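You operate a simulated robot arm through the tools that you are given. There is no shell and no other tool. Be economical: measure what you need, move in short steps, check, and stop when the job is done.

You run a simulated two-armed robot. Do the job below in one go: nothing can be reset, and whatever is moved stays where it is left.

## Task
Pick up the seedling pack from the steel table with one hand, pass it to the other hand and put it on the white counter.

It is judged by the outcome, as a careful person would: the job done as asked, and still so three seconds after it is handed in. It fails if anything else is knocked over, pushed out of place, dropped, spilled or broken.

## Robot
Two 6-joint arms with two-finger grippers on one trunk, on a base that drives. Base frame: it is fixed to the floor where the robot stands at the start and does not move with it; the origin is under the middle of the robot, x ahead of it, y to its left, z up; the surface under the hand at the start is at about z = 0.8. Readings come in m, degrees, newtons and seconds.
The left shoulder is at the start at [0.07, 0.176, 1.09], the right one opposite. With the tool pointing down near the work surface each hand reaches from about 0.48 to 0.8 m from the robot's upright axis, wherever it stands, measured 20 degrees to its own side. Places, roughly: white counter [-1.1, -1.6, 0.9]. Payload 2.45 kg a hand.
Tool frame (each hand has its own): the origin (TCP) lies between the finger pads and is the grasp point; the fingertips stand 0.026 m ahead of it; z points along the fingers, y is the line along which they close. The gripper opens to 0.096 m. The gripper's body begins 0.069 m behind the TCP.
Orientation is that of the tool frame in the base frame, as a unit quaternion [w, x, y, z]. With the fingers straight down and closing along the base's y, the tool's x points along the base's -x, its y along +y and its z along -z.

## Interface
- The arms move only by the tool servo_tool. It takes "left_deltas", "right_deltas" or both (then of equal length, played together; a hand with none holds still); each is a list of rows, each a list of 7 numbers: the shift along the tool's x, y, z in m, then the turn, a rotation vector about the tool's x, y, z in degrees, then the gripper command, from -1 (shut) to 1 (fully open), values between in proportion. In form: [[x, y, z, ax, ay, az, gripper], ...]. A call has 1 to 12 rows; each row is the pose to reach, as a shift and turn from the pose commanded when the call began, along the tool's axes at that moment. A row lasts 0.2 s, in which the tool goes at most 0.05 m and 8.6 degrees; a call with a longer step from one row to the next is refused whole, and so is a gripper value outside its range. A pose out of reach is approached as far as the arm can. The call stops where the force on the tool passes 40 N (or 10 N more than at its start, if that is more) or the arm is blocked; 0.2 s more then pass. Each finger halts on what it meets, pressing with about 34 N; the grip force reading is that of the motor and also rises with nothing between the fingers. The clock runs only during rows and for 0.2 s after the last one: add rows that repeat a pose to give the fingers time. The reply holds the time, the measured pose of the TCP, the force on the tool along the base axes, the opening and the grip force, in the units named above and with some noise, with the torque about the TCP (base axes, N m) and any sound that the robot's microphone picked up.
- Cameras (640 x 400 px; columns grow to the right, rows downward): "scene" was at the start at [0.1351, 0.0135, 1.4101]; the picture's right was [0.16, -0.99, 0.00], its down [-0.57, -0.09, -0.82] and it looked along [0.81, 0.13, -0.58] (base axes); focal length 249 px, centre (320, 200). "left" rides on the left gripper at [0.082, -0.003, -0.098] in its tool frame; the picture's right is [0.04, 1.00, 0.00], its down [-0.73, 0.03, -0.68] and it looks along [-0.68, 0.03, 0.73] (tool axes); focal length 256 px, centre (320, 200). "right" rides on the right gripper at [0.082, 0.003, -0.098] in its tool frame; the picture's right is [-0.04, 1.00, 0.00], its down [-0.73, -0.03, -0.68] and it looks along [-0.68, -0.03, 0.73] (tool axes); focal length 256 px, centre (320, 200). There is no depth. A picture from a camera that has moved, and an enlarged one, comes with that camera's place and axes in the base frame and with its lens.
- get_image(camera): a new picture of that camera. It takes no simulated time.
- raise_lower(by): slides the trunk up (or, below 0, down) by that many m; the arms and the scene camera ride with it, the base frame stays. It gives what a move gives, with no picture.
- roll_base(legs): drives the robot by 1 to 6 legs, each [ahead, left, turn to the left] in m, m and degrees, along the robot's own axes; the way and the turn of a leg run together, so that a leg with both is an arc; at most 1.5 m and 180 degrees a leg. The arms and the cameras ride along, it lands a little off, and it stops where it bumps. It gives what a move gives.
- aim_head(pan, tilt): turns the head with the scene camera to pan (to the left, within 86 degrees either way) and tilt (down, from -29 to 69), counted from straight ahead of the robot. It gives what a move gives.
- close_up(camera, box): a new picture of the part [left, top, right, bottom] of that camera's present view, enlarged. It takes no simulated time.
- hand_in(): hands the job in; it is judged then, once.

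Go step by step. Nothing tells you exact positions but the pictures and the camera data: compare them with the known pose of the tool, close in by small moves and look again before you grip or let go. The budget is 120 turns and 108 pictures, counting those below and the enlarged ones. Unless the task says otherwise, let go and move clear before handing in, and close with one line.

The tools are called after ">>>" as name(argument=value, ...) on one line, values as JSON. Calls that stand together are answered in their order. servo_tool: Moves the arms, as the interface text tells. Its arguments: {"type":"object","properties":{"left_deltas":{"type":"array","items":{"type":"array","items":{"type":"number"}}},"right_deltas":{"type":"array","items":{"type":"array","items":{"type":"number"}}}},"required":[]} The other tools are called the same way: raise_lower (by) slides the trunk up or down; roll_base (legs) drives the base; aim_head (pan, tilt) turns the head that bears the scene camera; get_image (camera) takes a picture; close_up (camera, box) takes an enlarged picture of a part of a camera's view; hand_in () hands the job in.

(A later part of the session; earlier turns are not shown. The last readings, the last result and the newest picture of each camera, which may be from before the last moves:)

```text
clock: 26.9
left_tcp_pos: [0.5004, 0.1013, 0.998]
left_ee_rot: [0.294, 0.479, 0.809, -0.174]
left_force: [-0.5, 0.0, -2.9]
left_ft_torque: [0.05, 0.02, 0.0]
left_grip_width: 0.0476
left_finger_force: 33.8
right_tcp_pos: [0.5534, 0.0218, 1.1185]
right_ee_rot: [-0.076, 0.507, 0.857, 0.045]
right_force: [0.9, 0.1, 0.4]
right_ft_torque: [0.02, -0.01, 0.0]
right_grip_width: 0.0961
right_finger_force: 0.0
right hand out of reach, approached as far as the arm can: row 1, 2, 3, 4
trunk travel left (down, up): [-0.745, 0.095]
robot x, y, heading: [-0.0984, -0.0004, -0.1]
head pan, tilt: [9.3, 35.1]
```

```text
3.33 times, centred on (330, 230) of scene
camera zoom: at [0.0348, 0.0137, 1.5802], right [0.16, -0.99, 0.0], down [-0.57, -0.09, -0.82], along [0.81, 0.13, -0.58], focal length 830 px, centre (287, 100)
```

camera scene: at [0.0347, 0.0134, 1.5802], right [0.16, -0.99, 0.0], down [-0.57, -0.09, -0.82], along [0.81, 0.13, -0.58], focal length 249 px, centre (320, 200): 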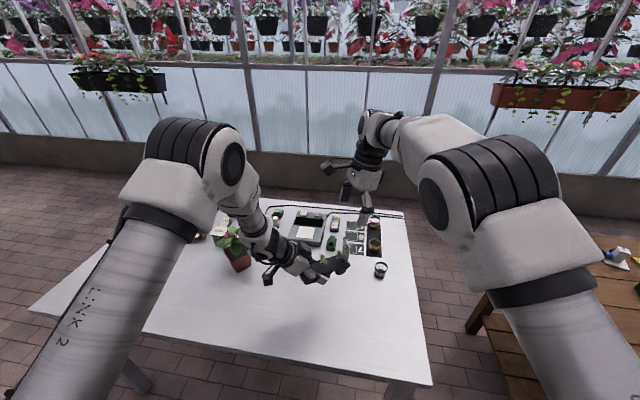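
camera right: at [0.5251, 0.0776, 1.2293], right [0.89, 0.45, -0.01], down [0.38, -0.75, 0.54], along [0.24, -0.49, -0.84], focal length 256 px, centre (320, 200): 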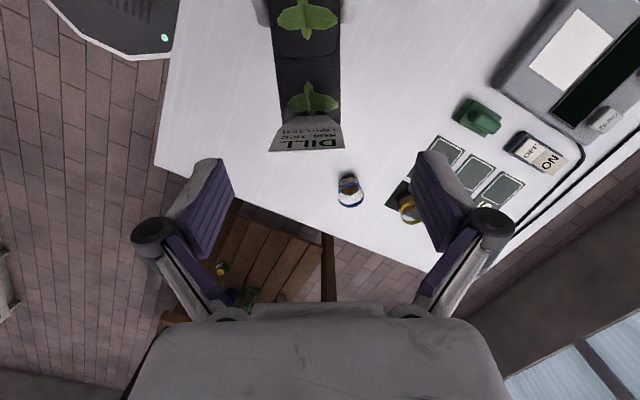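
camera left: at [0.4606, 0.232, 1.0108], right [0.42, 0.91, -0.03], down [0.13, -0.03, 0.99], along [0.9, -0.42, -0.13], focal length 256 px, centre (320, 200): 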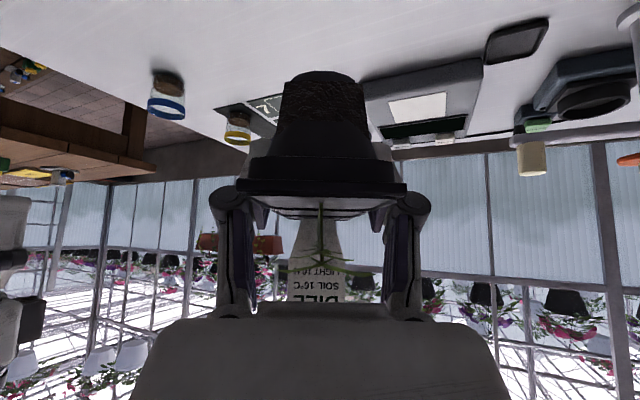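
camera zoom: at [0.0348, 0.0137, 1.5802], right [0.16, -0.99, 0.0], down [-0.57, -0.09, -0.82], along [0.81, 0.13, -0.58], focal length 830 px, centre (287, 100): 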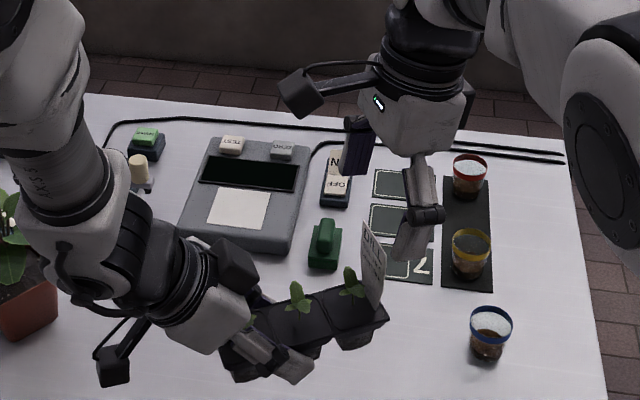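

The right wrist is at a joint limit at this yaw. I'll settle for a yaw of about −48° and bring the pack slightly to the right, where both arms have room.

>>> servo_tool(left_deltas=[[0, 0, 0, 0, 0, 0, -1], [0, 0, 0, 0, 0, 0, -1], [-0.0123, -0.003, 0.0103, -4.2, 0, -5, -1], [-0.0246, -0.006, 0.0206, -8.4, 0, -10, -1], [-0.0246, -0.006, 0.0206, -8.4, 0, -10, -1]], right_deltas=[[0.0045, 0, -0.025, 0, 0, 0, 1], [0.009, 0, -0.049, 0, 0, 0, 1], [0.009, 0, -0.049, 1.15, 0, -6.4, 1], [0.009, 0, -0.049, 2.3, 0, -12.8, 1], [0.009, 0, -0.049, 2.3, 0, -12.8, 1]])

```text
clock: 28.1
left_tcp_pos: [0.5105, 0.0711, 0.9987]
left_ee_rot: [0.312, 0.385, 0.857, -0.141]
left_force: [-0.6, -0.2, -2.3]
left_ft_torque: [0.05, 0.07, -0.03]
left_grip_width: 0.0479
left_finger_force: 34.5
right_tcp_pos: [0.5517, 0.0256, 1.1688]
right_ee_rot: [-0.078, 0.405, 0.91, 0.034]
right_force: [-0.3, 0.1, -0.3]
right_ft_torque: [-0.03, -0.01, 0.04]
right_grip_width: 0.0961
right_finger_force: 0.0
trunk travel left (down, up): [-0.745, 0.095]
robot x, y, heading: [-0.0983, 0.002, 0.2]
head pan, tilt: [9.3, 35.1]
```

Both arms are within reach now. I lower the right hand to 6 cm above the grasp.

>>> servo_tool(right_deltas=[[-0.007, 0, 0.037, 0, 0, 0, 1], [-0.0135, 0, 0.074, 0, 0, 0, 1], [-0.02, -0.0007, 0.111, 0, 0, 0, 1], [-0.02, -0.0007, 0.111, 0, 0, 0, 1]])

>>> get_image(camera="right")

>>> close_up(camera="scene", box=[250, 150, 410, 270])

>>> get_image(camera="left")

```text
clock: 29.1
left_tcp_pos: [0.5099, 0.0703, 0.998]
left_ee_rot: [0.312, 0.384, 0.858, -0.139]
left_force: [0.5, 0.2, -1.9]
left_ft_torque: [0.05, 0.06, 0.0]
left_grip_width: 0.0475
left_finger_force: 33.9
right_tcp_pos: [0.5524, 0.0221, 1.0543]
right_ee_rot: [-0.081, 0.406, 0.909, 0.036]
right_force: [0.0, 0.6, -0.4]
right_ft_torque: [0.0, -0.02, 0.01]
right_grip_width: 0.096
right_finger_force: 0.0
trunk travel left (down, up): [-0.745, 0.095]
robot x, y, heading: [-0.1002, -0.0013, 0.1]
head pan, tilt: [9.3, 35.1]
```

```text
72 pictures are left
camera right: at [0.5133, 0.0701, 1.1654], right [0.77, 0.64, -0.01], down [0.54, -0.65, 0.54], along [0.34, -0.42, -0.84], focal length 256 px, centre (320, 200)
```

right: 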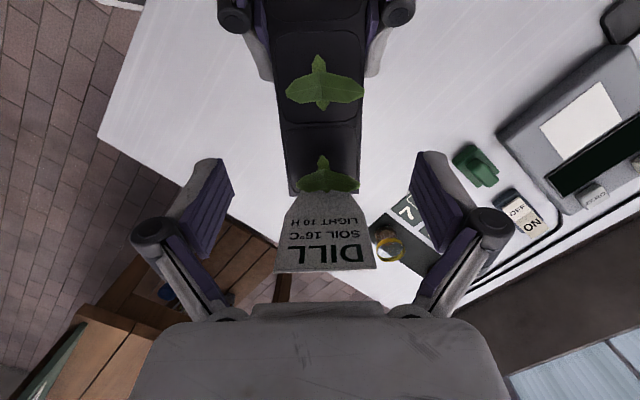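

```text
3.33 times, centred on (330, 210) of scene
camera zoom: at [0.0352, 0.0138, 1.5801], right [0.16, -0.99, 0.0], down [-0.57, -0.09, -0.82], along [0.81, 0.13, -0.58], focal length 830 px, centre (287, 167)
```

zoom: 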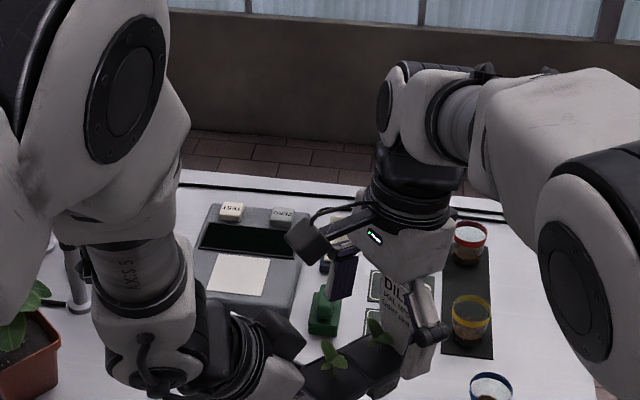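

```text
70 pictures are left
camera left: at [0.4264, 0.1622, 1.0218], right [0.73, 0.69, -0.03], down [0.11, -0.07, 0.99], along [0.68, -0.72, -0.13], focal length 256 px, centre (320, 200)
```

left: 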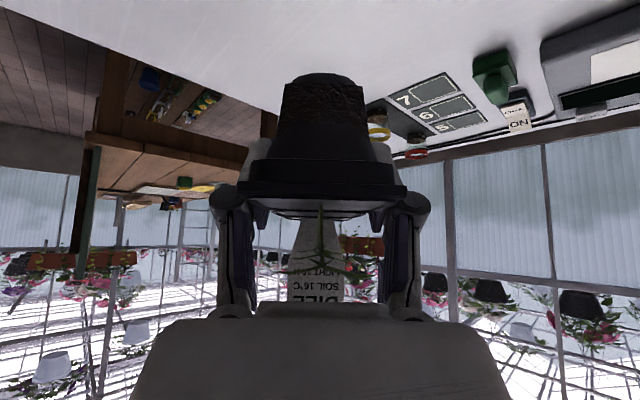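

Right hand is centred over the pack and clear of the tag. I go down half the remaining distance and recheck clearances.

>>> servo_tool(right_deltas=[[0.002, 0, 0.015, 0, 0, 0, 1], [0.0039, 0, 0.032, 0, 0, 0, 1], [0.0039, 0, 0.032, 0, 0, 0, 1]])

>>> get_image(camera="right")

>>> close_up(camera="scene", box=[270, 190, 390, 270])

```text
clock: 29.9
left_tcp_pos: [0.5104, 0.0703, 0.997]
left_ee_rot: [0.313, 0.384, 0.858, -0.139]
left_force: [0.3, 0.4, -4.4]
left_ft_torque: [0.22, 0.22, 0.08]
left_grip_width: 0.0478
left_finger_force: 34.0
right_tcp_pos: [0.5535, 0.0223, 1.0229]
right_ee_rot: [-0.08, 0.406, 0.909, 0.036]
right_force: [-0.1, 1.5, 1.7]
right_ft_torque: [-0.1, -0.1, -0.05]
right_grip_width: 0.0958
right_finger_force: 0.1
right hand out of reach, approached as far as the arm can: row 1, 2, 3
trunk travel left (down, up): [-0.745, 0.095]
robot x, y, heading: [-0.0997, 0.0022, -0.0]
head pan, tilt: [9.3, 35.1]
```

```text
69 pictures are left
camera right: at [0.5135, 0.0708, 1.1345], right [0.77, 0.64, -0.01], down [0.54, -0.65, 0.54], along [0.34, -0.42, -0.84], focal length 256 px, centre (320, 200)
```

right: 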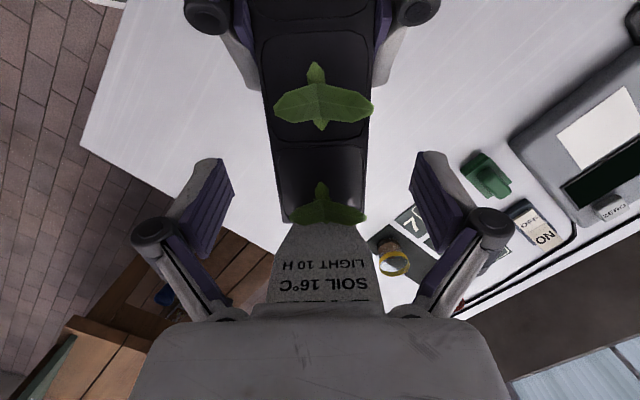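

```text
5.00 times, centred on (330, 230) of scene
camera zoom: at [0.0352, 0.0136, 1.5801], right [0.16, -0.99, 0.0], down [-0.57, -0.09, -0.82], along [0.81, 0.13, -0.58], focal length 1245 px, centre (270, 50)
```

zoom: 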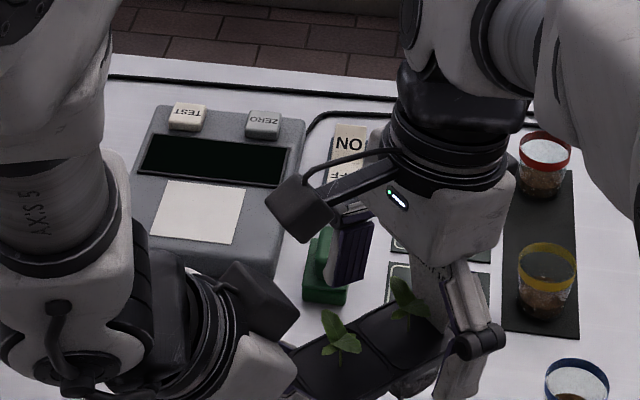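

The tag is just touching the right palm because that arm stopped short of the wanted spot. I back the right hand off at once.

>>> servo_tool(right_deltas=[[0, 0, -0.02, 0, 0, 0, 1], [0, 0, -0.045, 0, 0, 0, 1], [0, 0, -0.07, 0, 0, 0, 1], [0, 0, -0.07, 0, 0, 0, 1]])

>>> servo_tool(left_deltas=[[-0.013, -0.003, 0.0105, 0, 0, 0, -1], [-0.026, -0.006, 0.021, 0, 0, 0, -1], [-0.026, -0.006, 0.021, 0, 0, 0, -1]])

>>> get_image(camera="right")

```text
clock: 30.9
left_tcp_pos: [0.5104, 0.0701, 0.9975]
left_ee_rot: [0.312, 0.385, 0.857, -0.14]
left_force: [0.5, -1.1, -1.2]
left_ft_torque: [0.02, 0.02, 0.01]
left_grip_width: 0.0475
left_finger_force: 33.6
right_tcp_pos: [0.5635, 0.0135, 1.0944]
right_ee_rot: [-0.08, 0.406, 0.909, 0.035]
right_force: [0.6, 0.1, -0.6]
right_ft_torque: [-0.02, 0.0, 0.01]
right_grip_width: 0.0958
right_finger_force: 0.1
trunk travel left (down, up): [-0.745, 0.095]
robot x, y, heading: [-0.1006, -0.0019, 0.3]
head pan, tilt: [9.3, 35.1]
```

```text
clock: 31.7
left_tcp_pos: [0.5279, 0.0421, 0.9991]
left_ee_rot: [0.312, 0.384, 0.857, -0.141]
left_force: [-1.2, 0.2, -2.6]
left_ft_torque: [0.01, 0.01, -0.01]
left_grip_width: 0.0477
left_finger_force: 34.3
right_tcp_pos: [0.5626, 0.0138, 1.0926]
right_ee_rot: [-0.08, 0.407, 0.909, 0.035]
right_force: [0.1, -0.3, -0.2]
right_ft_torque: [-0.01, 0.01, -0.03]
right_grip_width: 0.096
right_finger_force: 0.2
trunk travel left (down, up): [-0.745, 0.095]
robot x, y, heading: [-0.1029, 0.0016, 0.0]
head pan, tilt: [9.3, 35.1]
```

```text
67 pictures are left
camera right: at [0.5223, 0.062, 1.2048], right [0.77, 0.64, -0.01], down [0.54, -0.64, 0.54], along [0.34, -0.42, -0.84], focal length 256 px, centre (320, 200)
```

right: 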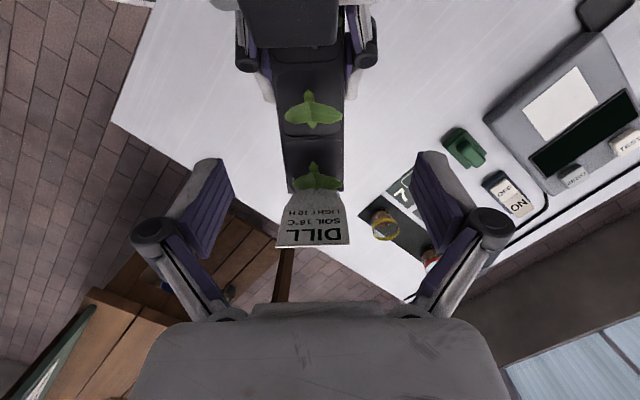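

Left still has room, so I shift both hands another 3 cm to the right together.

>>> servo_tool(left_deltas=[[-0.0086, -0.01, 0.0073, 0, 0, 0, -1], [-0.0172, -0.02, 0.0145, 0, 0, 0, -1], [-0.0172, -0.02, 0.0145, 0, 0, 0, -1]], right_deltas=[[-0.011, -0.01, -0.002, 0, 0, 0, 1], [-0.022, -0.02, -0.004, 0, 0, 0, 1], [-0.022, -0.02, -0.004, 0, 0, 0, 1]])

```text
clock: 32.5
left_tcp_pos: [0.5268, 0.0121, 0.9983]
left_ee_rot: [0.311, 0.384, 0.858, -0.141]
left_force: [-0.4, 0.8, -2.0]
left_ft_torque: [0.0, 0.02, 0.0]
left_grip_width: 0.0477
left_finger_force: 34.1
right_tcp_pos: [0.5634, -0.0167, 1.0932]
right_ee_rot: [-0.08, 0.406, 0.91, 0.035]
right_force: [0.0, -0.4, 1.2]
right_ft_torque: [-0.03, 0.01, 0.02]
right_grip_width: 0.0959
right_finger_force: 0.0
trunk travel left (down, up): [-0.745, 0.095]
robot x, y, heading: [-0.1009, -0.0029, -0.2]
head pan, tilt: [9.3, 35.1]
```

>>> servo_tool(right_deltas=[[-0.0204, -0.0084, 0, 0, 0, 0, 1], [-0.0204, -0.0084, 0.03, 0, 0, 0, 1], [-0.0204, -0.0084, 0.055, 0, 0, 0, 1], [-0.0204, -0.0084, 0.055, 0, 0, 0, 1]])

>>> get_image(camera="right")

>>> close_up(camera="scene", box=[280, 180, 400, 260])

```text
clock: 33.5
left_tcp_pos: [0.5281, 0.0096, 0.999]
left_ee_rot: [0.312, 0.384, 0.858, -0.139]
left_force: [1.6, 0.3, -1.7]
left_ft_torque: [0.05, 0.04, 0.03]
left_grip_width: 0.0475
left_finger_force: 33.7
right_tcp_pos: [0.5628, -0.0309, 1.0365]
right_ee_rot: [-0.08, 0.406, 0.91, 0.036]
right_force: [0.1, 0.4, 0.6]
right_ft_torque: [-0.03, -0.01, -0.01]
right_grip_width: 0.096
right_finger_force: 0.1
trunk travel left (down, up): [-0.745, 0.095]
robot x, y, heading: [-0.0993, 0.0012, 0.0]
head pan, tilt: [9.3, 35.1]
```

```text
66 pictures are left
camera right: at [0.5226, 0.0177, 1.1473], right [0.77, 0.64, -0.01], down [0.54, -0.65, 0.54], along [0.34, -0.42, -0.84], focal length 256 px, centre (320, 200)
```

right: 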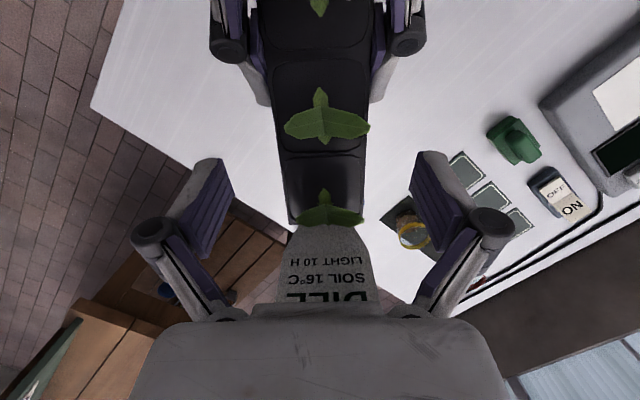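

```text
5.00 times, centred on (340, 220) of scene
camera zoom: at [0.0354, 0.0127, 1.5801], right [0.16, -0.99, 0.0], down [-0.57, -0.09, -0.82], along [0.81, 0.13, -0.58], focal length 1245 px, centre (220, 100)
```

zoom: 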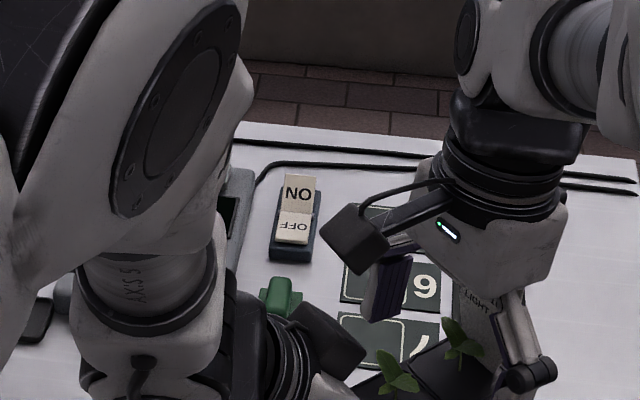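

No limits hit this time. Fingers and tag both show clearance, so I descend further in small steps, watching forces.

>>> servo_tool(right_deltas=[[-0.002, 0, 0.01, 0, 0, 0, 1], [-0.002, 0, 0.02, 0, 0, 0, 1], [-0.002, 0, 0.02, 0, 0, 0, 1]])

>>> get_image(camera="right")

```text
clock: 34.3
left_tcp_pos: [0.5261, 0.0121, 0.9977]
left_ee_rot: [0.31, 0.384, 0.858, -0.139]
left_force: [-5.1, 9.4, -20.5]
left_ft_torque: [0.62, 0.59, 0.15]
left_grip_width: 0.0475
left_finger_force: 33.3
right_tcp_pos: [0.5604, -0.0288, 1.0171]
right_ee_rot: [-0.078, 0.406, 0.91, 0.036]
right_force: [5.9, -9.9, 19.4]
right_ft_torque: [0.03, 0.0, 0.02]
right_grip_width: 0.0959
right_finger_force: 0.2
trunk travel left (down, up): [-0.745, 0.095]
robot x, y, heading: [-0.1022, 0.0036, 0.0]
head pan, tilt: [9.3, 35.1]
```

```text
64 pictures are left
camera right: at [0.5214, 0.0193, 1.128], right [0.77, 0.64, -0.01], down [0.54, -0.65, 0.54], along [0.34, -0.42, -0.84], focal length 256 px, centre (320, 200)
```

right: 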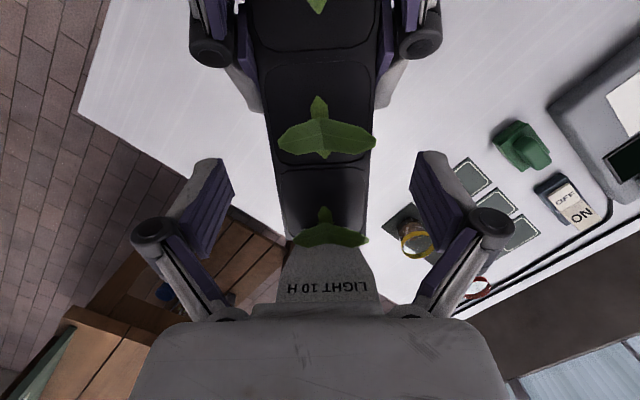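

About 20 N at the contact: the tag's top is touching the right palm, which is wider than assumed. I back off straight away and check that the pack is unmoved.

>>> servo_tool(right_deltas=[[0, 0, -0.02, 0, 0, 0, 1], [0, 0, -0.045, 0, 0, 0, 1], [0, 0, -0.045, 0, 0, 0, 1]])

>>> get_image(camera="right")

>>> get_image(camera="left")

>>> close_up(camera="scene", box=[270, 160, 410, 270])

```text
clock: 35.1
left_tcp_pos: [0.5284, 0.0101, 0.999]
left_ee_rot: [0.312, 0.385, 0.857, -0.14]
left_force: [0.9, 0.5, -1.7]
left_ft_torque: [0.04, 0.02, 0.01]
left_grip_width: 0.0478
left_finger_force: 33.4
right_tcp_pos: [0.5646, -0.0332, 1.0583]
right_ee_rot: [-0.081, 0.406, 0.91, 0.035]
right_force: [-0.7, 0.3, 0.0]
right_ft_torque: [-0.02, 0.0, 0.01]
right_grip_width: 0.0959
right_finger_force: 0.1
trunk travel left (down, up): [-0.745, 0.095]
robot x, y, heading: [-0.0988, 0.0018, -0.1]
head pan, tilt: [9.3, 35.1]
```

```text
63 pictures are left
camera right: at [0.5245, 0.0146, 1.1697], right [0.77, 0.64, -0.01], down [0.54, -0.65, 0.54], along [0.34, -0.42, -0.84], focal length 256 px, centre (320, 200)
```

right: 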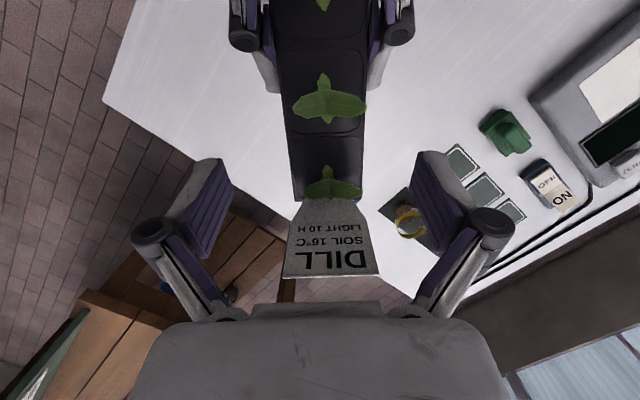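

```text
62 pictures are left
camera left: at [0.4443, 0.1022, 1.0225], right [0.73, 0.69, -0.03], down [0.11, -0.07, 0.99], along [0.68, -0.72, -0.13], focal length 256 px, centre (320, 200)
```

left: 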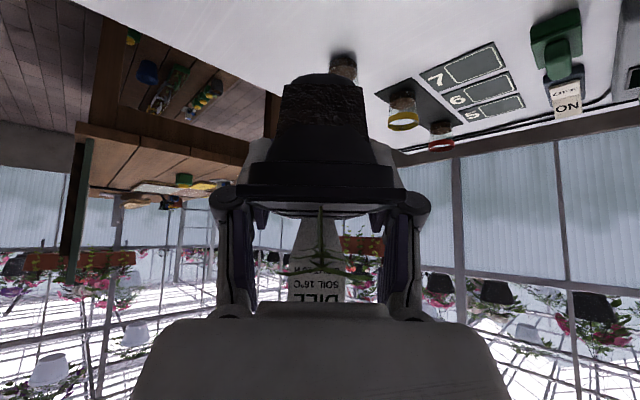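

```text
3.64 times, centred on (340, 215) of scene
camera zoom: at [0.0363, 0.0136, 1.58], right [0.16, -0.99, 0.0], down [-0.57, -0.09, -0.82], along [0.81, 0.13, -0.58], focal length 906 px, centre (247, 146)
```

zoom: 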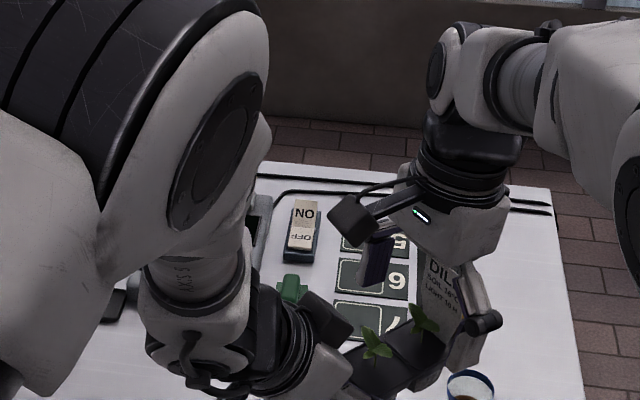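

The pack has not shifted in the left hand. With the left hand tilted only 40°, the right hand's camera would meet the left wrist box. So I'll set the pack down at the table's near edge and regrip it nearly horizontally from the robot side, which leaves the top free for the right hand. First the right hand moves clear.

>>> servo_tool(right_deltas=[[0, 0, -0.04, 0, 0, 0, 1], [0, 0, -0.08, 0, 0, 0, 1], [0, -0.03, -0.1, 0, -3, 0, 1], [0, -0.07, -0.1, 0, -6, 0, 1], [0, -0.11, -0.1, 0, -10.3, 0, 1], [0, -0.15, -0.1, 0, -10.3, 0, 1], [0, -0.15, -0.1, 0, -10.3, 0, 1]])

>>> roll_base(legs=[[-0.3, 0, 0]])

>>> get_image(camera="scene")

```text
clock: 36.7
left_tcp_pos: [0.5281, 0.011, 0.9991]
left_ee_rot: [0.312, 0.384, 0.858, -0.14]
left_force: [-0.4, -0.1, -1.6]
left_ft_torque: [0.0, 0.02, 0.0]
left_grip_width: 0.0477
left_finger_force: 34.1
right_tcp_pos: [0.4668, -0.1483, 1.1585]
right_ee_rot: [0.001, 0.408, 0.913, -0.002]
right_force: [-0.5, -0.1, 0.1]
right_ft_torque: [-0.01, -0.02, 0.01]
right_grip_width: 0.0961
right_finger_force: 0.0
trunk travel left (down, up): [-0.745, 0.095]
robot x, y, heading: [-0.0983, -0.0015, 0.2]
head pan, tilt: [9.3, 35.1]
```

```text
clock: 38.7
left_tcp_pos: [0.2329, 0.0093, 0.9983]
left_ee_rot: [0.312, 0.385, 0.857, -0.14]
left_force: [0.1, -0.7, -1.9]
left_ft_torque: [0.04, 0.02, 0.0]
left_grip_width: 0.0477
left_finger_force: 34.5
right_tcp_pos: [0.1727, -0.15, 1.1585]
right_ee_rot: [0.001, 0.409, 0.913, -0.002]
right_force: [-0.7, -0.1, 0.1]
right_ft_torque: [-0.01, 0.01, -0.01]
right_grip_width: 0.096
right_finger_force: 0.2
trunk travel left (down, up): [-0.745, 0.095]
robot x, y, heading: [-0.3982, 0.0006, -0.1]
head pan, tilt: [9.3, 35.1]
```

```text
60 pictures are left
camera scene: at [-0.2588, 0.0129, 1.5799], right [0.16, -0.99, 0.0], down [-0.57, -0.09, -0.82], along [0.81, 0.13, -0.58], focal length 249 px, centre (320, 200)
```

scene: 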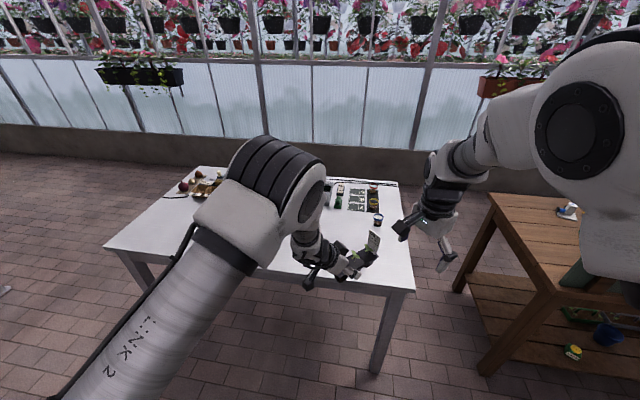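

There is open floor here and the table's near edge is at x≈0.345. I turn the pack to point straight ahead and bring it over the near edge area.

>>> servo_tool(left_deltas=[[0.0056, 0.0347, -0.0047, -5.2, 0, -6.2, -1], [0.0113, 0.0694, -0.0094, -10.4, 0, -12.4, -1], [0.0169, 0.1042, -0.0142, -15.6, 0, -18.6, -1], [0.0225, 0.1389, -0.0189, -20.8, 0, -24.8, -1], [0.0282, 0.1736, -0.0236, -26, 0, -31, -1], [0.0338, 0.2083, -0.0283, -31.2, 0, -37.2, -1], [0.0338, 0.2083, -0.0283, -31.2, 0, -37.2, -1]])

>>> get_image(camera="left")

>>> get_image(camera="scene")

```text
clock: 40.3
left_tcp_pos: [0.3453, 0.162, 1.0003]
left_ee_rot: [0.338, 0.045, 0.94, -0.021]
left_force: [0.2, -0.4, -1.8]
left_ft_torque: [0.01, 0.03, 0.02]
left_grip_width: 0.0477
left_finger_force: 33.8
left hand out of reach, approached as far as the arm can: row 6, 7
right_tcp_pos: [0.1705, -0.151, 1.1602]
right_ee_rot: [0.003, 0.409, 0.913, -0.001]
right_force: [0.6, 0.1, -0.9]
right_ft_torque: [-0.02, -0.02, 0.02]
right_grip_width: 0.0959
right_finger_force: 0.0
trunk travel left (down, up): [-0.745, 0.095]
robot x, y, heading: [-0.3961, 0.0015, 0.2]
head pan, tilt: [9.3, 35.1]
```

```text
59 pictures are left
camera left: at [0.2217, 0.171, 1.0241], right [0.07, 1.0, -0.03], down [0.14, 0.02, 0.99], along [0.99, -0.07, -0.13], focal length 256 px, centre (320, 200)
```

left: 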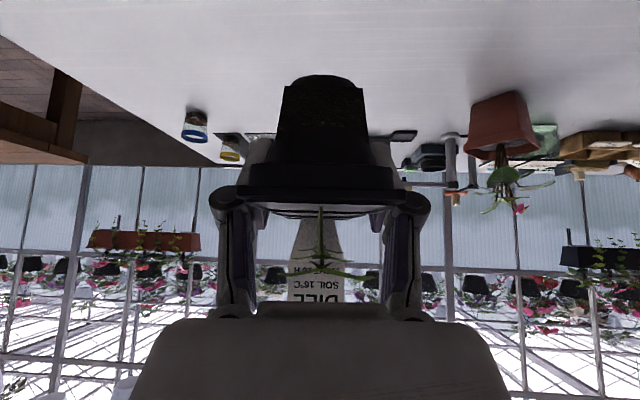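

```text
58 pictures are left
camera scene: at [-0.2607, 0.0126, 1.5801], right [0.16, -0.99, 0.0], down [-0.57, -0.09, -0.82], along [0.81, 0.13, -0.58], focal length 249 px, centre (320, 200)
```

scene: 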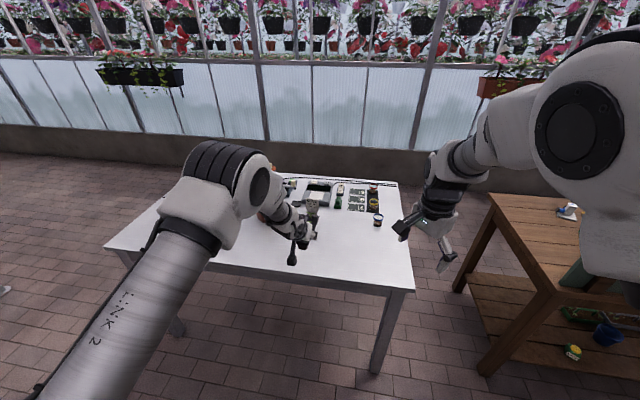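

Before committing, I test on the free right arm whether a near-horizontal tool is reachable at such a spot, since the arms are mirror images.

>>> servo_tool(right_deltas=[[0, 0, 0.01, 0, 0, -8, 1], [0, 0, 0.02, 0, 0, -16, 1], [0, 0, 0.03, 0, 0, -24, 1], [0, 0, 0.05, 0, 0, -32, 1], [0, 0, 0.07, 0, 0, -40, 1], [0, 0, 0.1, 0, 0, -48, 1]])

>>> servo_tool(right_deltas=[[-0.03, -0.01, 0.02, 0, -8, 0, 1], [-0.06, -0.02, 0.04, 0, -16, 0, 1], [-0.09, -0.03, 0.06, 0, -24, 0, 1], [-0.12, -0.03, 0.08, 0, -32, 0, 1], [-0.14, -0.03, 0.1, 0, -40, 0, 1], [-0.16, -0.03, 0.11, 0, -48, 0, 1], [-0.18, -0.03, 0.12, 0, -56, 0, 1], [-0.2, -0.03, 0.12, 0, -64, 0, 1], [-0.22, -0.03, 0.12, 0, -72, 0, 1], [-0.22, -0.03, 0.12, 0, -80, 0, 1], [-0.22, -0.03, 0.12, 0, -80, 0, 1]])

```text
clock: 41.7
left_tcp_pos: [0.3462, 0.1621, 0.9993]
left_ee_rot: [0.338, 0.044, 0.94, -0.02]
left_force: [0.1, -0.6, -1.5]
left_ft_torque: [0.02, 0.05, 0.03]
left_grip_width: 0.0476
left_finger_force: 33.6
right_tcp_pos: [0.1717, -0.1506, 1.0575]
right_ee_rot: [0.001, 0.001, 1.0, -0.002]
right_force: [-0.1, 0.1, -0.6]
right_ft_torque: [0.01, 0.01, 0.0]
right_grip_width: 0.0958
right_finger_force: 0.0
trunk travel left (down, up): [-0.745, 0.095]
robot x, y, heading: [-0.397, 0.0038, 0.0]
head pan, tilt: [9.3, 35.1]
```

```text
clock: 44.1
left_tcp_pos: [0.3463, 0.1628, 1.0]
left_ee_rot: [0.338, 0.044, 0.94, -0.021]
left_force: [-1.1, 0.0, -0.6]
left_ft_torque: [0.02, 0.01, 0.01]
left_grip_width: 0.0478
left_finger_force: 34.1
right_tcp_pos: [0.3909, -0.1825, 0.9401]
right_ee_rot: [0.644, 0.0, 0.765, -0.003]
right_force: [-0.5, 0.0, 0.2]
right_ft_torque: [-0.01, 0.02, 0.04]
right_grip_width: 0.0962
right_finger_force: 0.1
trunk travel left (down, up): [-0.745, 0.095]
robot x, y, heading: [-0.399, 0.001, 0.3]
head pan, tilt: [9.3, 35.1]
```

The right arm manages 80° without trouble, so the left should too. Now I lower the pack to just above the table, near the edge.

>>> servo_tool(left_deltas=[[0.0115, 0.0018, 0.0307, 0, 0, 0, -1], [0.0229, 0.0035, 0.0614, 0, 0, 0, -1], [0.0344, 0.0053, 0.0922, 0, 0, 0, -1], [0.0458, 0.007, 0.1229, 0, 0, 0, -1], [0.0573, 0.0088, 0.1536, 0, 0, 0, -1], [0.0573, 0.0088, 0.1536, 0, 0, 0, -1]])

>>> get_image(camera="left")

>>> close_up(camera="scene", box=[230, 190, 390, 310])

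>>> get_image(camera="right")

```text
clock: 45.5
left_tcp_pos: [0.3995, 0.1648, 0.8441]
left_ee_rot: [0.338, 0.045, 0.94, -0.023]
left_force: [-0.4, 0.4, -0.9]
left_ft_torque: [0.01, 0.02, -0.02]
left_grip_width: 0.0476
left_finger_force: 34.1
left hand out of reach, approached as far as the arm can: row 3, 4
right_tcp_pos: [0.393, -0.182, 0.9395]
right_ee_rot: [0.644, 0.001, 0.765, -0.004]
right_force: [0.7, 1.0, 1.1]
right_ft_torque: [0.01, -0.02, -0.02]
right_grip_width: 0.0957
right_finger_force: 0.0
trunk travel left (down, up): [-0.745, 0.095]
robot x, y, heading: [-0.3997, -0.0039, -0.3]
head pan, tilt: [9.3, 35.1]
```

```text
57 pictures are left
camera left: at [0.2764, 0.1738, 0.8682], right [0.07, 1.0, -0.04], down [0.14, 0.03, 0.99], along [0.99, -0.07, -0.13], focal length 256 px, centre (320, 200)
```

left: 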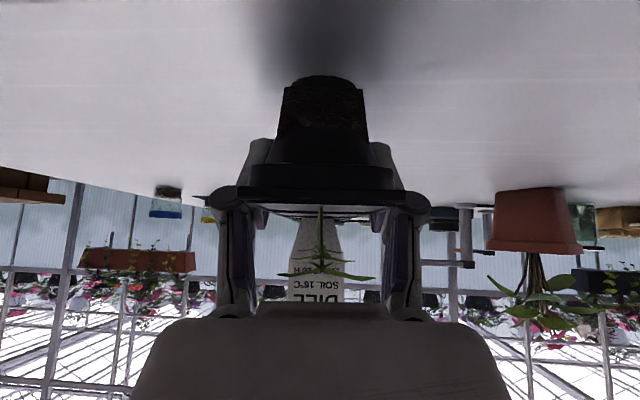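

```text
3.33 times, centred on (310, 250) of scene
camera zoom: at [-0.2609, 0.0141, 1.5801], right [0.16, -0.99, 0.0], down [-0.57, -0.09, -0.82], along [0.81, 0.13, -0.58], focal length 830 px, centre (353, 33)
```

zoom: 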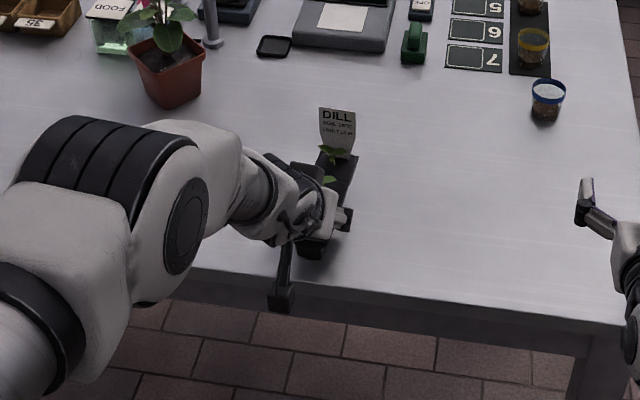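

```text
55 pictures are left
camera right: at [0.2805, -0.1797, 0.8764], right [0.01, 1.0, 0.03], down [-0.54, -0.02, 0.84], along [0.84, -0.03, 0.54], focal length 256 px, centre (320, 200)
```

right: 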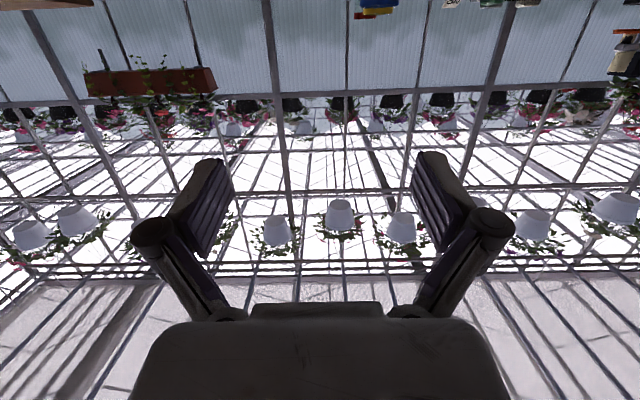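

Table edge is at x≈0.333, so there is room to set it 8 mm nearer. I lower the last few millimetres.

>>> servo_tool(left_deltas=[[0.0061, -0.0008, -0.0051, 0, 0, 0, -1], [0.0092, -0.0008, -0.0015, 0, 0, 0, -1], [0.0112, -0.0008, 0.0011, 0, 0, 0, -1], [0.0112, -0.0008, 0.0011, 0, 0, 0, -1]])

```text
clock: 46.5
left_tcp_pos: [0.3958, 0.1656, 0.8405]
left_ee_rot: [0.332, 0.043, 0.942, -0.017]
left_force: [0.6, -0.5, -1.3]
left_ft_torque: [0.0, 0.04, 0.01]
left_grip_width: 0.0477
left_finger_force: 34.1
left hand out of reach, approached as far as the arm can: row 1, 2, 3
right_tcp_pos: [0.3915, -0.1817, 0.9398]
right_ee_rot: [0.644, 0.001, 0.765, -0.003]
right_force: [0.0, 0.5, 1.0]
right_ft_torque: [0.02, 0.0, 0.02]
right_grip_width: 0.0958
right_finger_force: 0.2
trunk travel left (down, up): [-0.745, 0.095]
robot x, y, heading: [-0.3956, 0.0012, 0.1]
head pan, tilt: [9.3, 35.1]
```

>>> raise_lower(by=-0.005)

>>> close_up(camera="scene", box=[270, 210, 350, 270])

```text
clock: 47.0
left_tcp_pos: [0.3963, 0.1651, 0.8376]
left_ee_rot: [0.333, 0.044, 0.942, -0.017]
left_force: [1.7, -0.3, 3.4]
left_ft_torque: [0.06, -0.43, -0.02]
left_grip_width: 0.0478
left_finger_force: 34.3
right_tcp_pos: [0.3913, -0.1823, 0.9354]
right_ee_rot: [0.644, 0.0, 0.765, -0.002]
right_force: [-0.3, -0.7, -0.4]
right_ft_torque: [0.0, 0.01, 0.03]
right_grip_width: 0.0961
right_finger_force: 0.0
trunk travel left (down, up): [-0.74, 0.1]
robot x, y, heading: [-0.3926, -0.0027, -0.1]
head pan, tilt: [9.3, 35.1]
```

```text
6.67 times, centred on (310, 240) of scene
camera zoom: at [-0.2612, 0.0129, 1.5752], right [0.16, -0.99, 0.0], down [-0.57, -0.09, -0.82], along [0.81, 0.13, -0.58], focal length 1660 px, centre (387, -67)
```

zoom: 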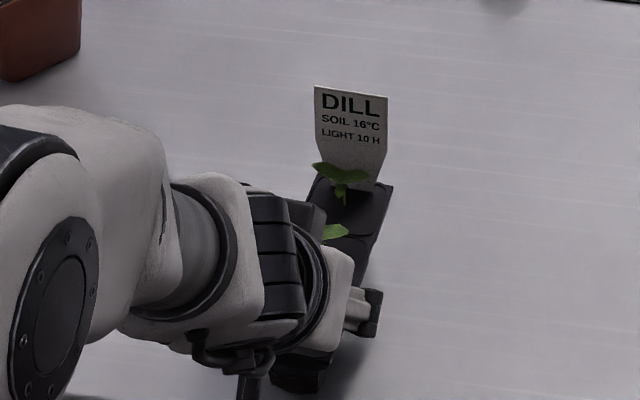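

The pack is resting on the table. I open and back out along the tool axis.

>>> servo_tool(left_deltas=[[0, 0, 0, 0, 0, 0, 0.3], [0, 0, 0, 0, 0, 0, 1], [0, 0, 0, 0, 0, 0, 1]])

>>> roll_base(legs=[[-0.12, 0, 0]])

>>> get_image(camera="left")

>>> get_image(camera="scene")

```text
clock: 47.8
left_tcp_pos: [0.3951, 0.166, 0.8365]
left_ee_rot: [0.332, 0.043, 0.942, -0.016]
left_force: [-0.4, 0.1, 0.5]
left_ft_torque: [-0.01, -0.02, 0.04]
left_grip_width: 0.096
left_finger_force: 0.1
right_tcp_pos: [0.391, -0.1835, 0.9333]
right_ee_rot: [0.643, 0.0, 0.766, -0.003]
right_force: [0.4, -0.1, 0.1]
right_ft_torque: [0.02, -0.01, -0.03]
right_grip_width: 0.0961
right_finger_force: 0.0
trunk travel left (down, up): [-0.74, 0.1]
robot x, y, heading: [-0.3961, 0.0046, -0.1]
head pan, tilt: [9.3, 35.1]
```

```text
clock: 49.2
left_tcp_pos: [0.2801, 0.1662, 0.8393]
left_ee_rot: [0.333, 0.043, 0.942, -0.017]
left_force: [-0.4, -0.5, 0.2]
left_ft_torque: [-0.04, -0.01, -0.01]
left_grip_width: 0.096
left_finger_force: 0.0
right_tcp_pos: [0.2758, -0.1821, 0.9364]
right_ee_rot: [0.645, 0.001, 0.764, -0.003]
right_force: [-1.0, 0.1, 0.2]
right_ft_torque: [0.02, 0.02, -0.01]
right_grip_width: 0.0959
right_finger_force: 0.1
trunk travel left (down, up): [-0.74, 0.1]
robot x, y, heading: [-0.512, 0.0045, 0.1]
head pan, tilt: [9.3, 35.1]
stopped in leg 1: the robot was blocked; the commanded pose is now the measured one
```

```text
53 pictures are left
camera left: at [0.1569, 0.1742, 0.8635], right [0.06, 1.0, -0.03], down [0.15, 0.02, 0.99], along [0.99, -0.07, -0.14], focal length 256 px, centre (320, 200)
```

left: 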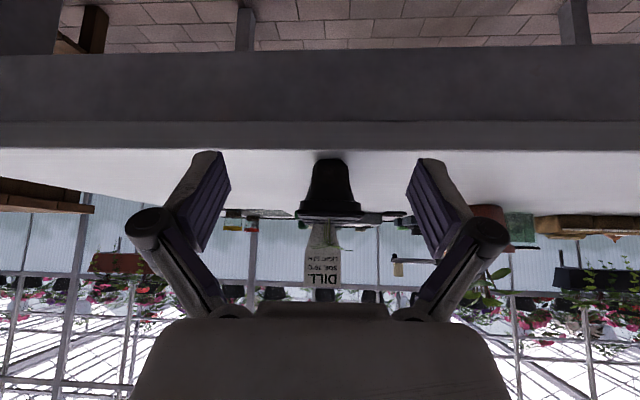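

```text
52 pictures are left
camera scene: at [-0.3779, 0.0131, 1.5756], right [0.16, -0.99, 0.0], down [-0.57, -0.09, -0.82], along [0.81, 0.13, -0.57], focal length 249 px, centre (320, 200)
```

scene: 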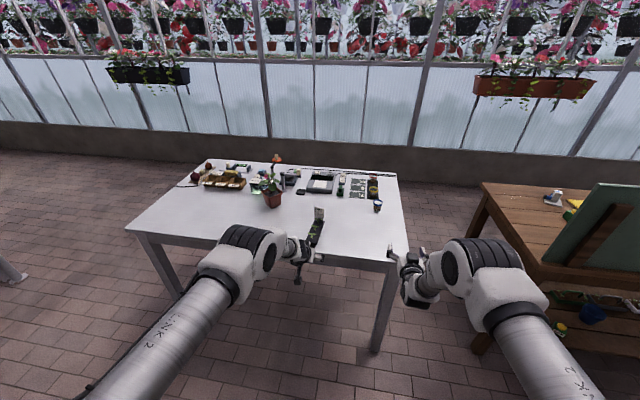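

The pack stands at the edge and the base touched something behind it. I move forward slightly and tilt the left hand to near horizontal.

>>> roll_base(legs=[[0.03, 0, 0]])

>>> servo_tool(left_deltas=[[0.005, 0, -0.005, 0, -8.3, 0, 1], [0.01, 0, -0.015, 0, -16.6, 0, 1], [0.015, 0, -0.025, 0, -24.9, 0, 1], [0.015, 0, -0.035, 0, -33.2, 0, 1], [0.015, 0, -0.035, 0, -41, 0, 1], [0.015, 0, -0.035, 0, -41, 0, 1]])

>>> get_image(camera="scene")

```text
clock: 50.0
left_tcp_pos: [0.3101, 0.1664, 0.8386]
left_ee_rot: [0.334, 0.044, 0.941, -0.017]
left_force: [0.0, 0.7, 0.3]
left_ft_torque: [-0.04, -0.02, 0.02]
left_grip_width: 0.0957
left_finger_force: 0.1
right_tcp_pos: [0.3064, -0.1823, 0.9369]
right_ee_rot: [0.645, 0.001, 0.764, -0.003]
right_force: [-0.5, 0.4, -0.3]
right_ft_torque: [-0.03, 0.04, 0.01]
right_grip_width: 0.096
right_finger_force: 0.1
trunk travel left (down, up): [-0.74, 0.1]
robot x, y, heading: [-0.4782, 0.0, 0.0]
head pan, tilt: [9.3, 35.1]
```

```text
clock: 51.4
left_tcp_pos: [0.2778, 0.1681, 0.8533]
left_ee_rot: [0.641, 0.035, 0.766, -0.031]
left_force: [-0.8, 0.7, -0.1]
left_ft_torque: [-0.01, 0.01, -0.02]
left_grip_width: 0.0958
left_finger_force: 0.1
left hand out of reach, approached as far as the arm can: row 1, 2
right_tcp_pos: [0.308, -0.1829, 0.935]
right_ee_rot: [0.644, 0.0, 0.765, -0.003]
right_force: [-0.4, 1.1, -0.1]
right_ft_torque: [0.0, 0.0, 0.0]
right_grip_width: 0.0958
right_finger_force: 0.1
trunk travel left (down, up): [-0.74, 0.1]
robot x, y, heading: [-0.4759, 0.0019, -0.3]
head pan, tilt: [9.3, 35.1]
```

```text
51 pictures are left
camera scene: at [-0.3443, 0.0128, 1.5751], right [0.16, -0.99, 0.0], down [-0.57, -0.09, -0.82], along [0.81, 0.13, -0.58], focal length 249 px, centre (320, 200)
```

scene: 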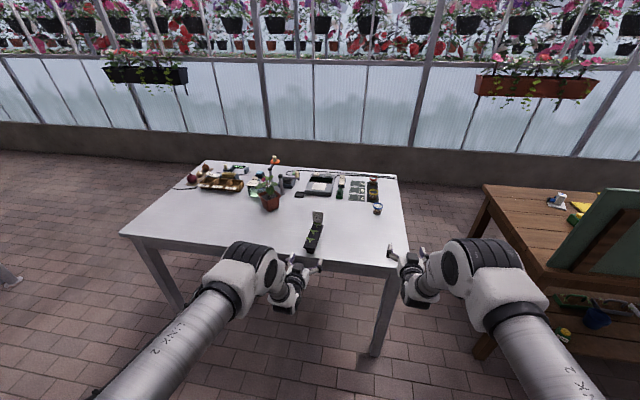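

>>> close_up(camera="scene", box=[270, 200, 350, 260])

>>> get_image(camera="left")

```text
6.67 times, centred on (310, 230) of scene
camera zoom: at [-0.3443, 0.0128, 1.5751], right [0.16, -0.99, 0.0], down [-0.57, -0.09, -0.82], along [0.81, 0.13, -0.58], focal length 1660 px, centre (387, 0)
```

zoom: 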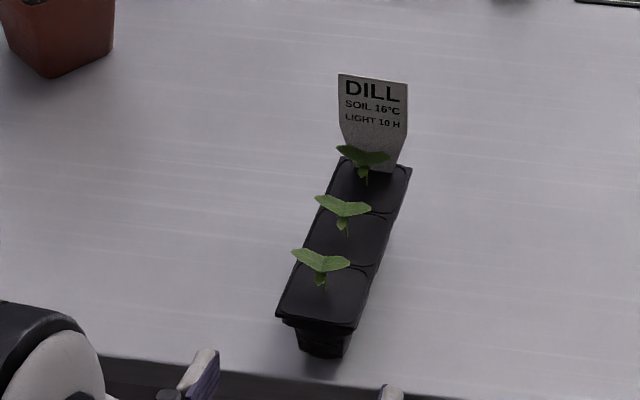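

```text
49 pictures are left
camera left: at [0.1691, 0.1749, 0.7914], right [0.09, 1.0, -0.04], down [-0.53, 0.08, 0.84], along [0.84, -0.05, 0.54], focal length 256 px, centre (320, 200)
```

left: 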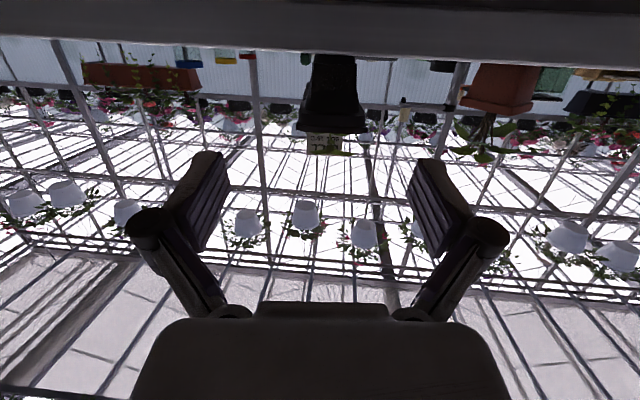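

The tray axis points at −4.5°, with the near end centred at about (0.347, 0.17). I align the horizontal left hand just short of the pack and check.

>>> servo_tool(left_deltas=[[0.003, 0.004, 0.02, 0, 0, 0, 1], [0.0059, 0.0079, 0.0435, 0, 0, 0, 1], [0.0059, 0.0079, 0.0435, 0, 0, 0, 1]])

>>> get_image(camera="left")

>>> close_up(camera="scene", box=[270, 200, 350, 260])

```text
clock: 52.2
left_tcp_pos: [0.3203, 0.1729, 0.8413]
left_ee_rot: [0.642, 0.034, 0.766, -0.03]
left_force: [0.0, -0.5, -0.5]
left_ft_torque: [0.01, 0.01, 0.02]
left_grip_width: 0.0959
left_finger_force: 0.0
right_tcp_pos: [0.3089, -0.1826, 0.9344]
right_ee_rot: [0.644, 0.001, 0.765, -0.003]
right_force: [0.7, -1.1, -0.5]
right_ft_torque: [-0.02, 0.01, 0.0]
right_grip_width: 0.0962
right_finger_force: 0.0
trunk travel left (down, up): [-0.74, 0.1]
robot x, y, heading: [-0.4775, 0.0003, 0.2]
head pan, tilt: [9.3, 35.1]
```

```text
48 pictures are left
camera left: at [0.2106, 0.1791, 0.7781], right [0.09, 1.0, -0.04], down [-0.53, 0.08, 0.84], along [0.84, -0.05, 0.54], focal length 256 px, centre (320, 200)
```

left: 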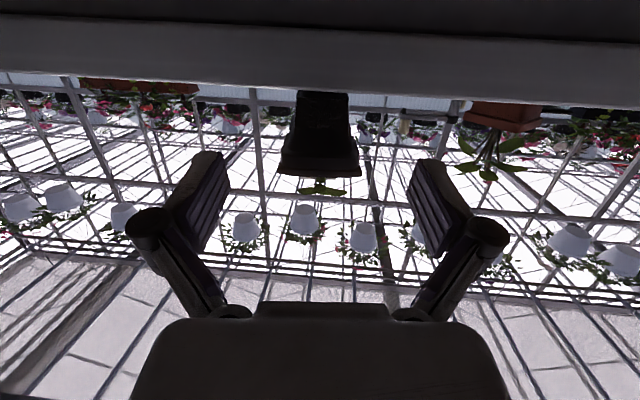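

```text
6.67 times, centred on (310, 230) of scene
camera zoom: at [-0.3443, 0.0128, 1.5751], right [0.16, -0.99, 0.0], down [-0.57, -0.09, -0.82], along [0.81, 0.13, -0.58], focal length 1660 px, centre (387, 0)
```

zoom: 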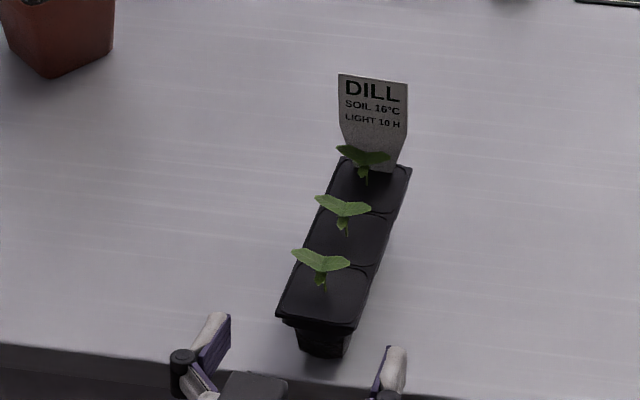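

Centred. I slide forward around the pack to the first/second cell boundary.

>>> servo_tool(left_deltas=[[-0.0026, 0, 0.019, 0, 0, 0, 1], [-0.0052, 0, 0.038, 0, 0, 0, 1], [-0.0078, 0, 0.057, 0, 0, 0, 1], [-0.0104, 0, 0.0764, 0, 0, 0, 1], [-0.0104, 0, 0.0764, 0, 0, 0, 1]])

>>> get_image(camera="left")

>>> close_up(camera="scene", box=[270, 200, 350, 260])

```text
clock: 53.4
left_tcp_pos: [0.3715, 0.1695, 0.8472]
left_ee_rot: [0.64, 0.035, 0.767, -0.031]
left_force: [0.2, 0.3, 0.1]
left_ft_torque: [0.0, 0.0, -0.01]
left_grip_width: 0.0961
left_finger_force: 0.0
left hand out of reach, approached as far as the arm can: row 3, 4, 5
right_tcp_pos: [0.3088, -0.1818, 0.9344]
right_ee_rot: [0.643, 0.001, 0.766, -0.003]
right_force: [0.4, -0.6, -0.2]
right_ft_torque: [-0.03, 0.0, 0.01]
right_grip_width: 0.0959
right_finger_force: 0.2
trunk travel left (down, up): [-0.74, 0.1]
robot x, y, heading: [-0.481, 0.0002, -0.1]
head pan, tilt: [9.3, 35.1]
```

```text
46 pictures are left
camera left: at [0.263, 0.1768, 0.7852], right [0.09, 1.0, -0.04], down [-0.53, 0.08, 0.84], along [0.84, -0.05, 0.54], focal length 256 px, centre (320, 200)
```

left: 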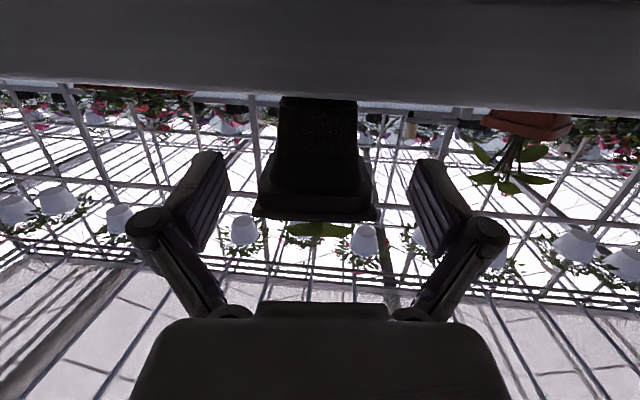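

```text
6.67 times, centred on (310, 230) of scene
camera zoom: at [-0.3439, 0.0132, 1.5751], right [0.16, -0.99, 0.0], down [-0.57, -0.09, -0.82], along [0.81, 0.13, -0.58], focal length 1660 px, centre (387, 0)
```

zoom: 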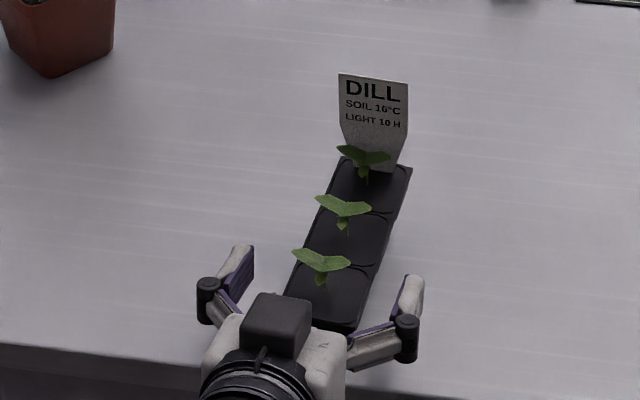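

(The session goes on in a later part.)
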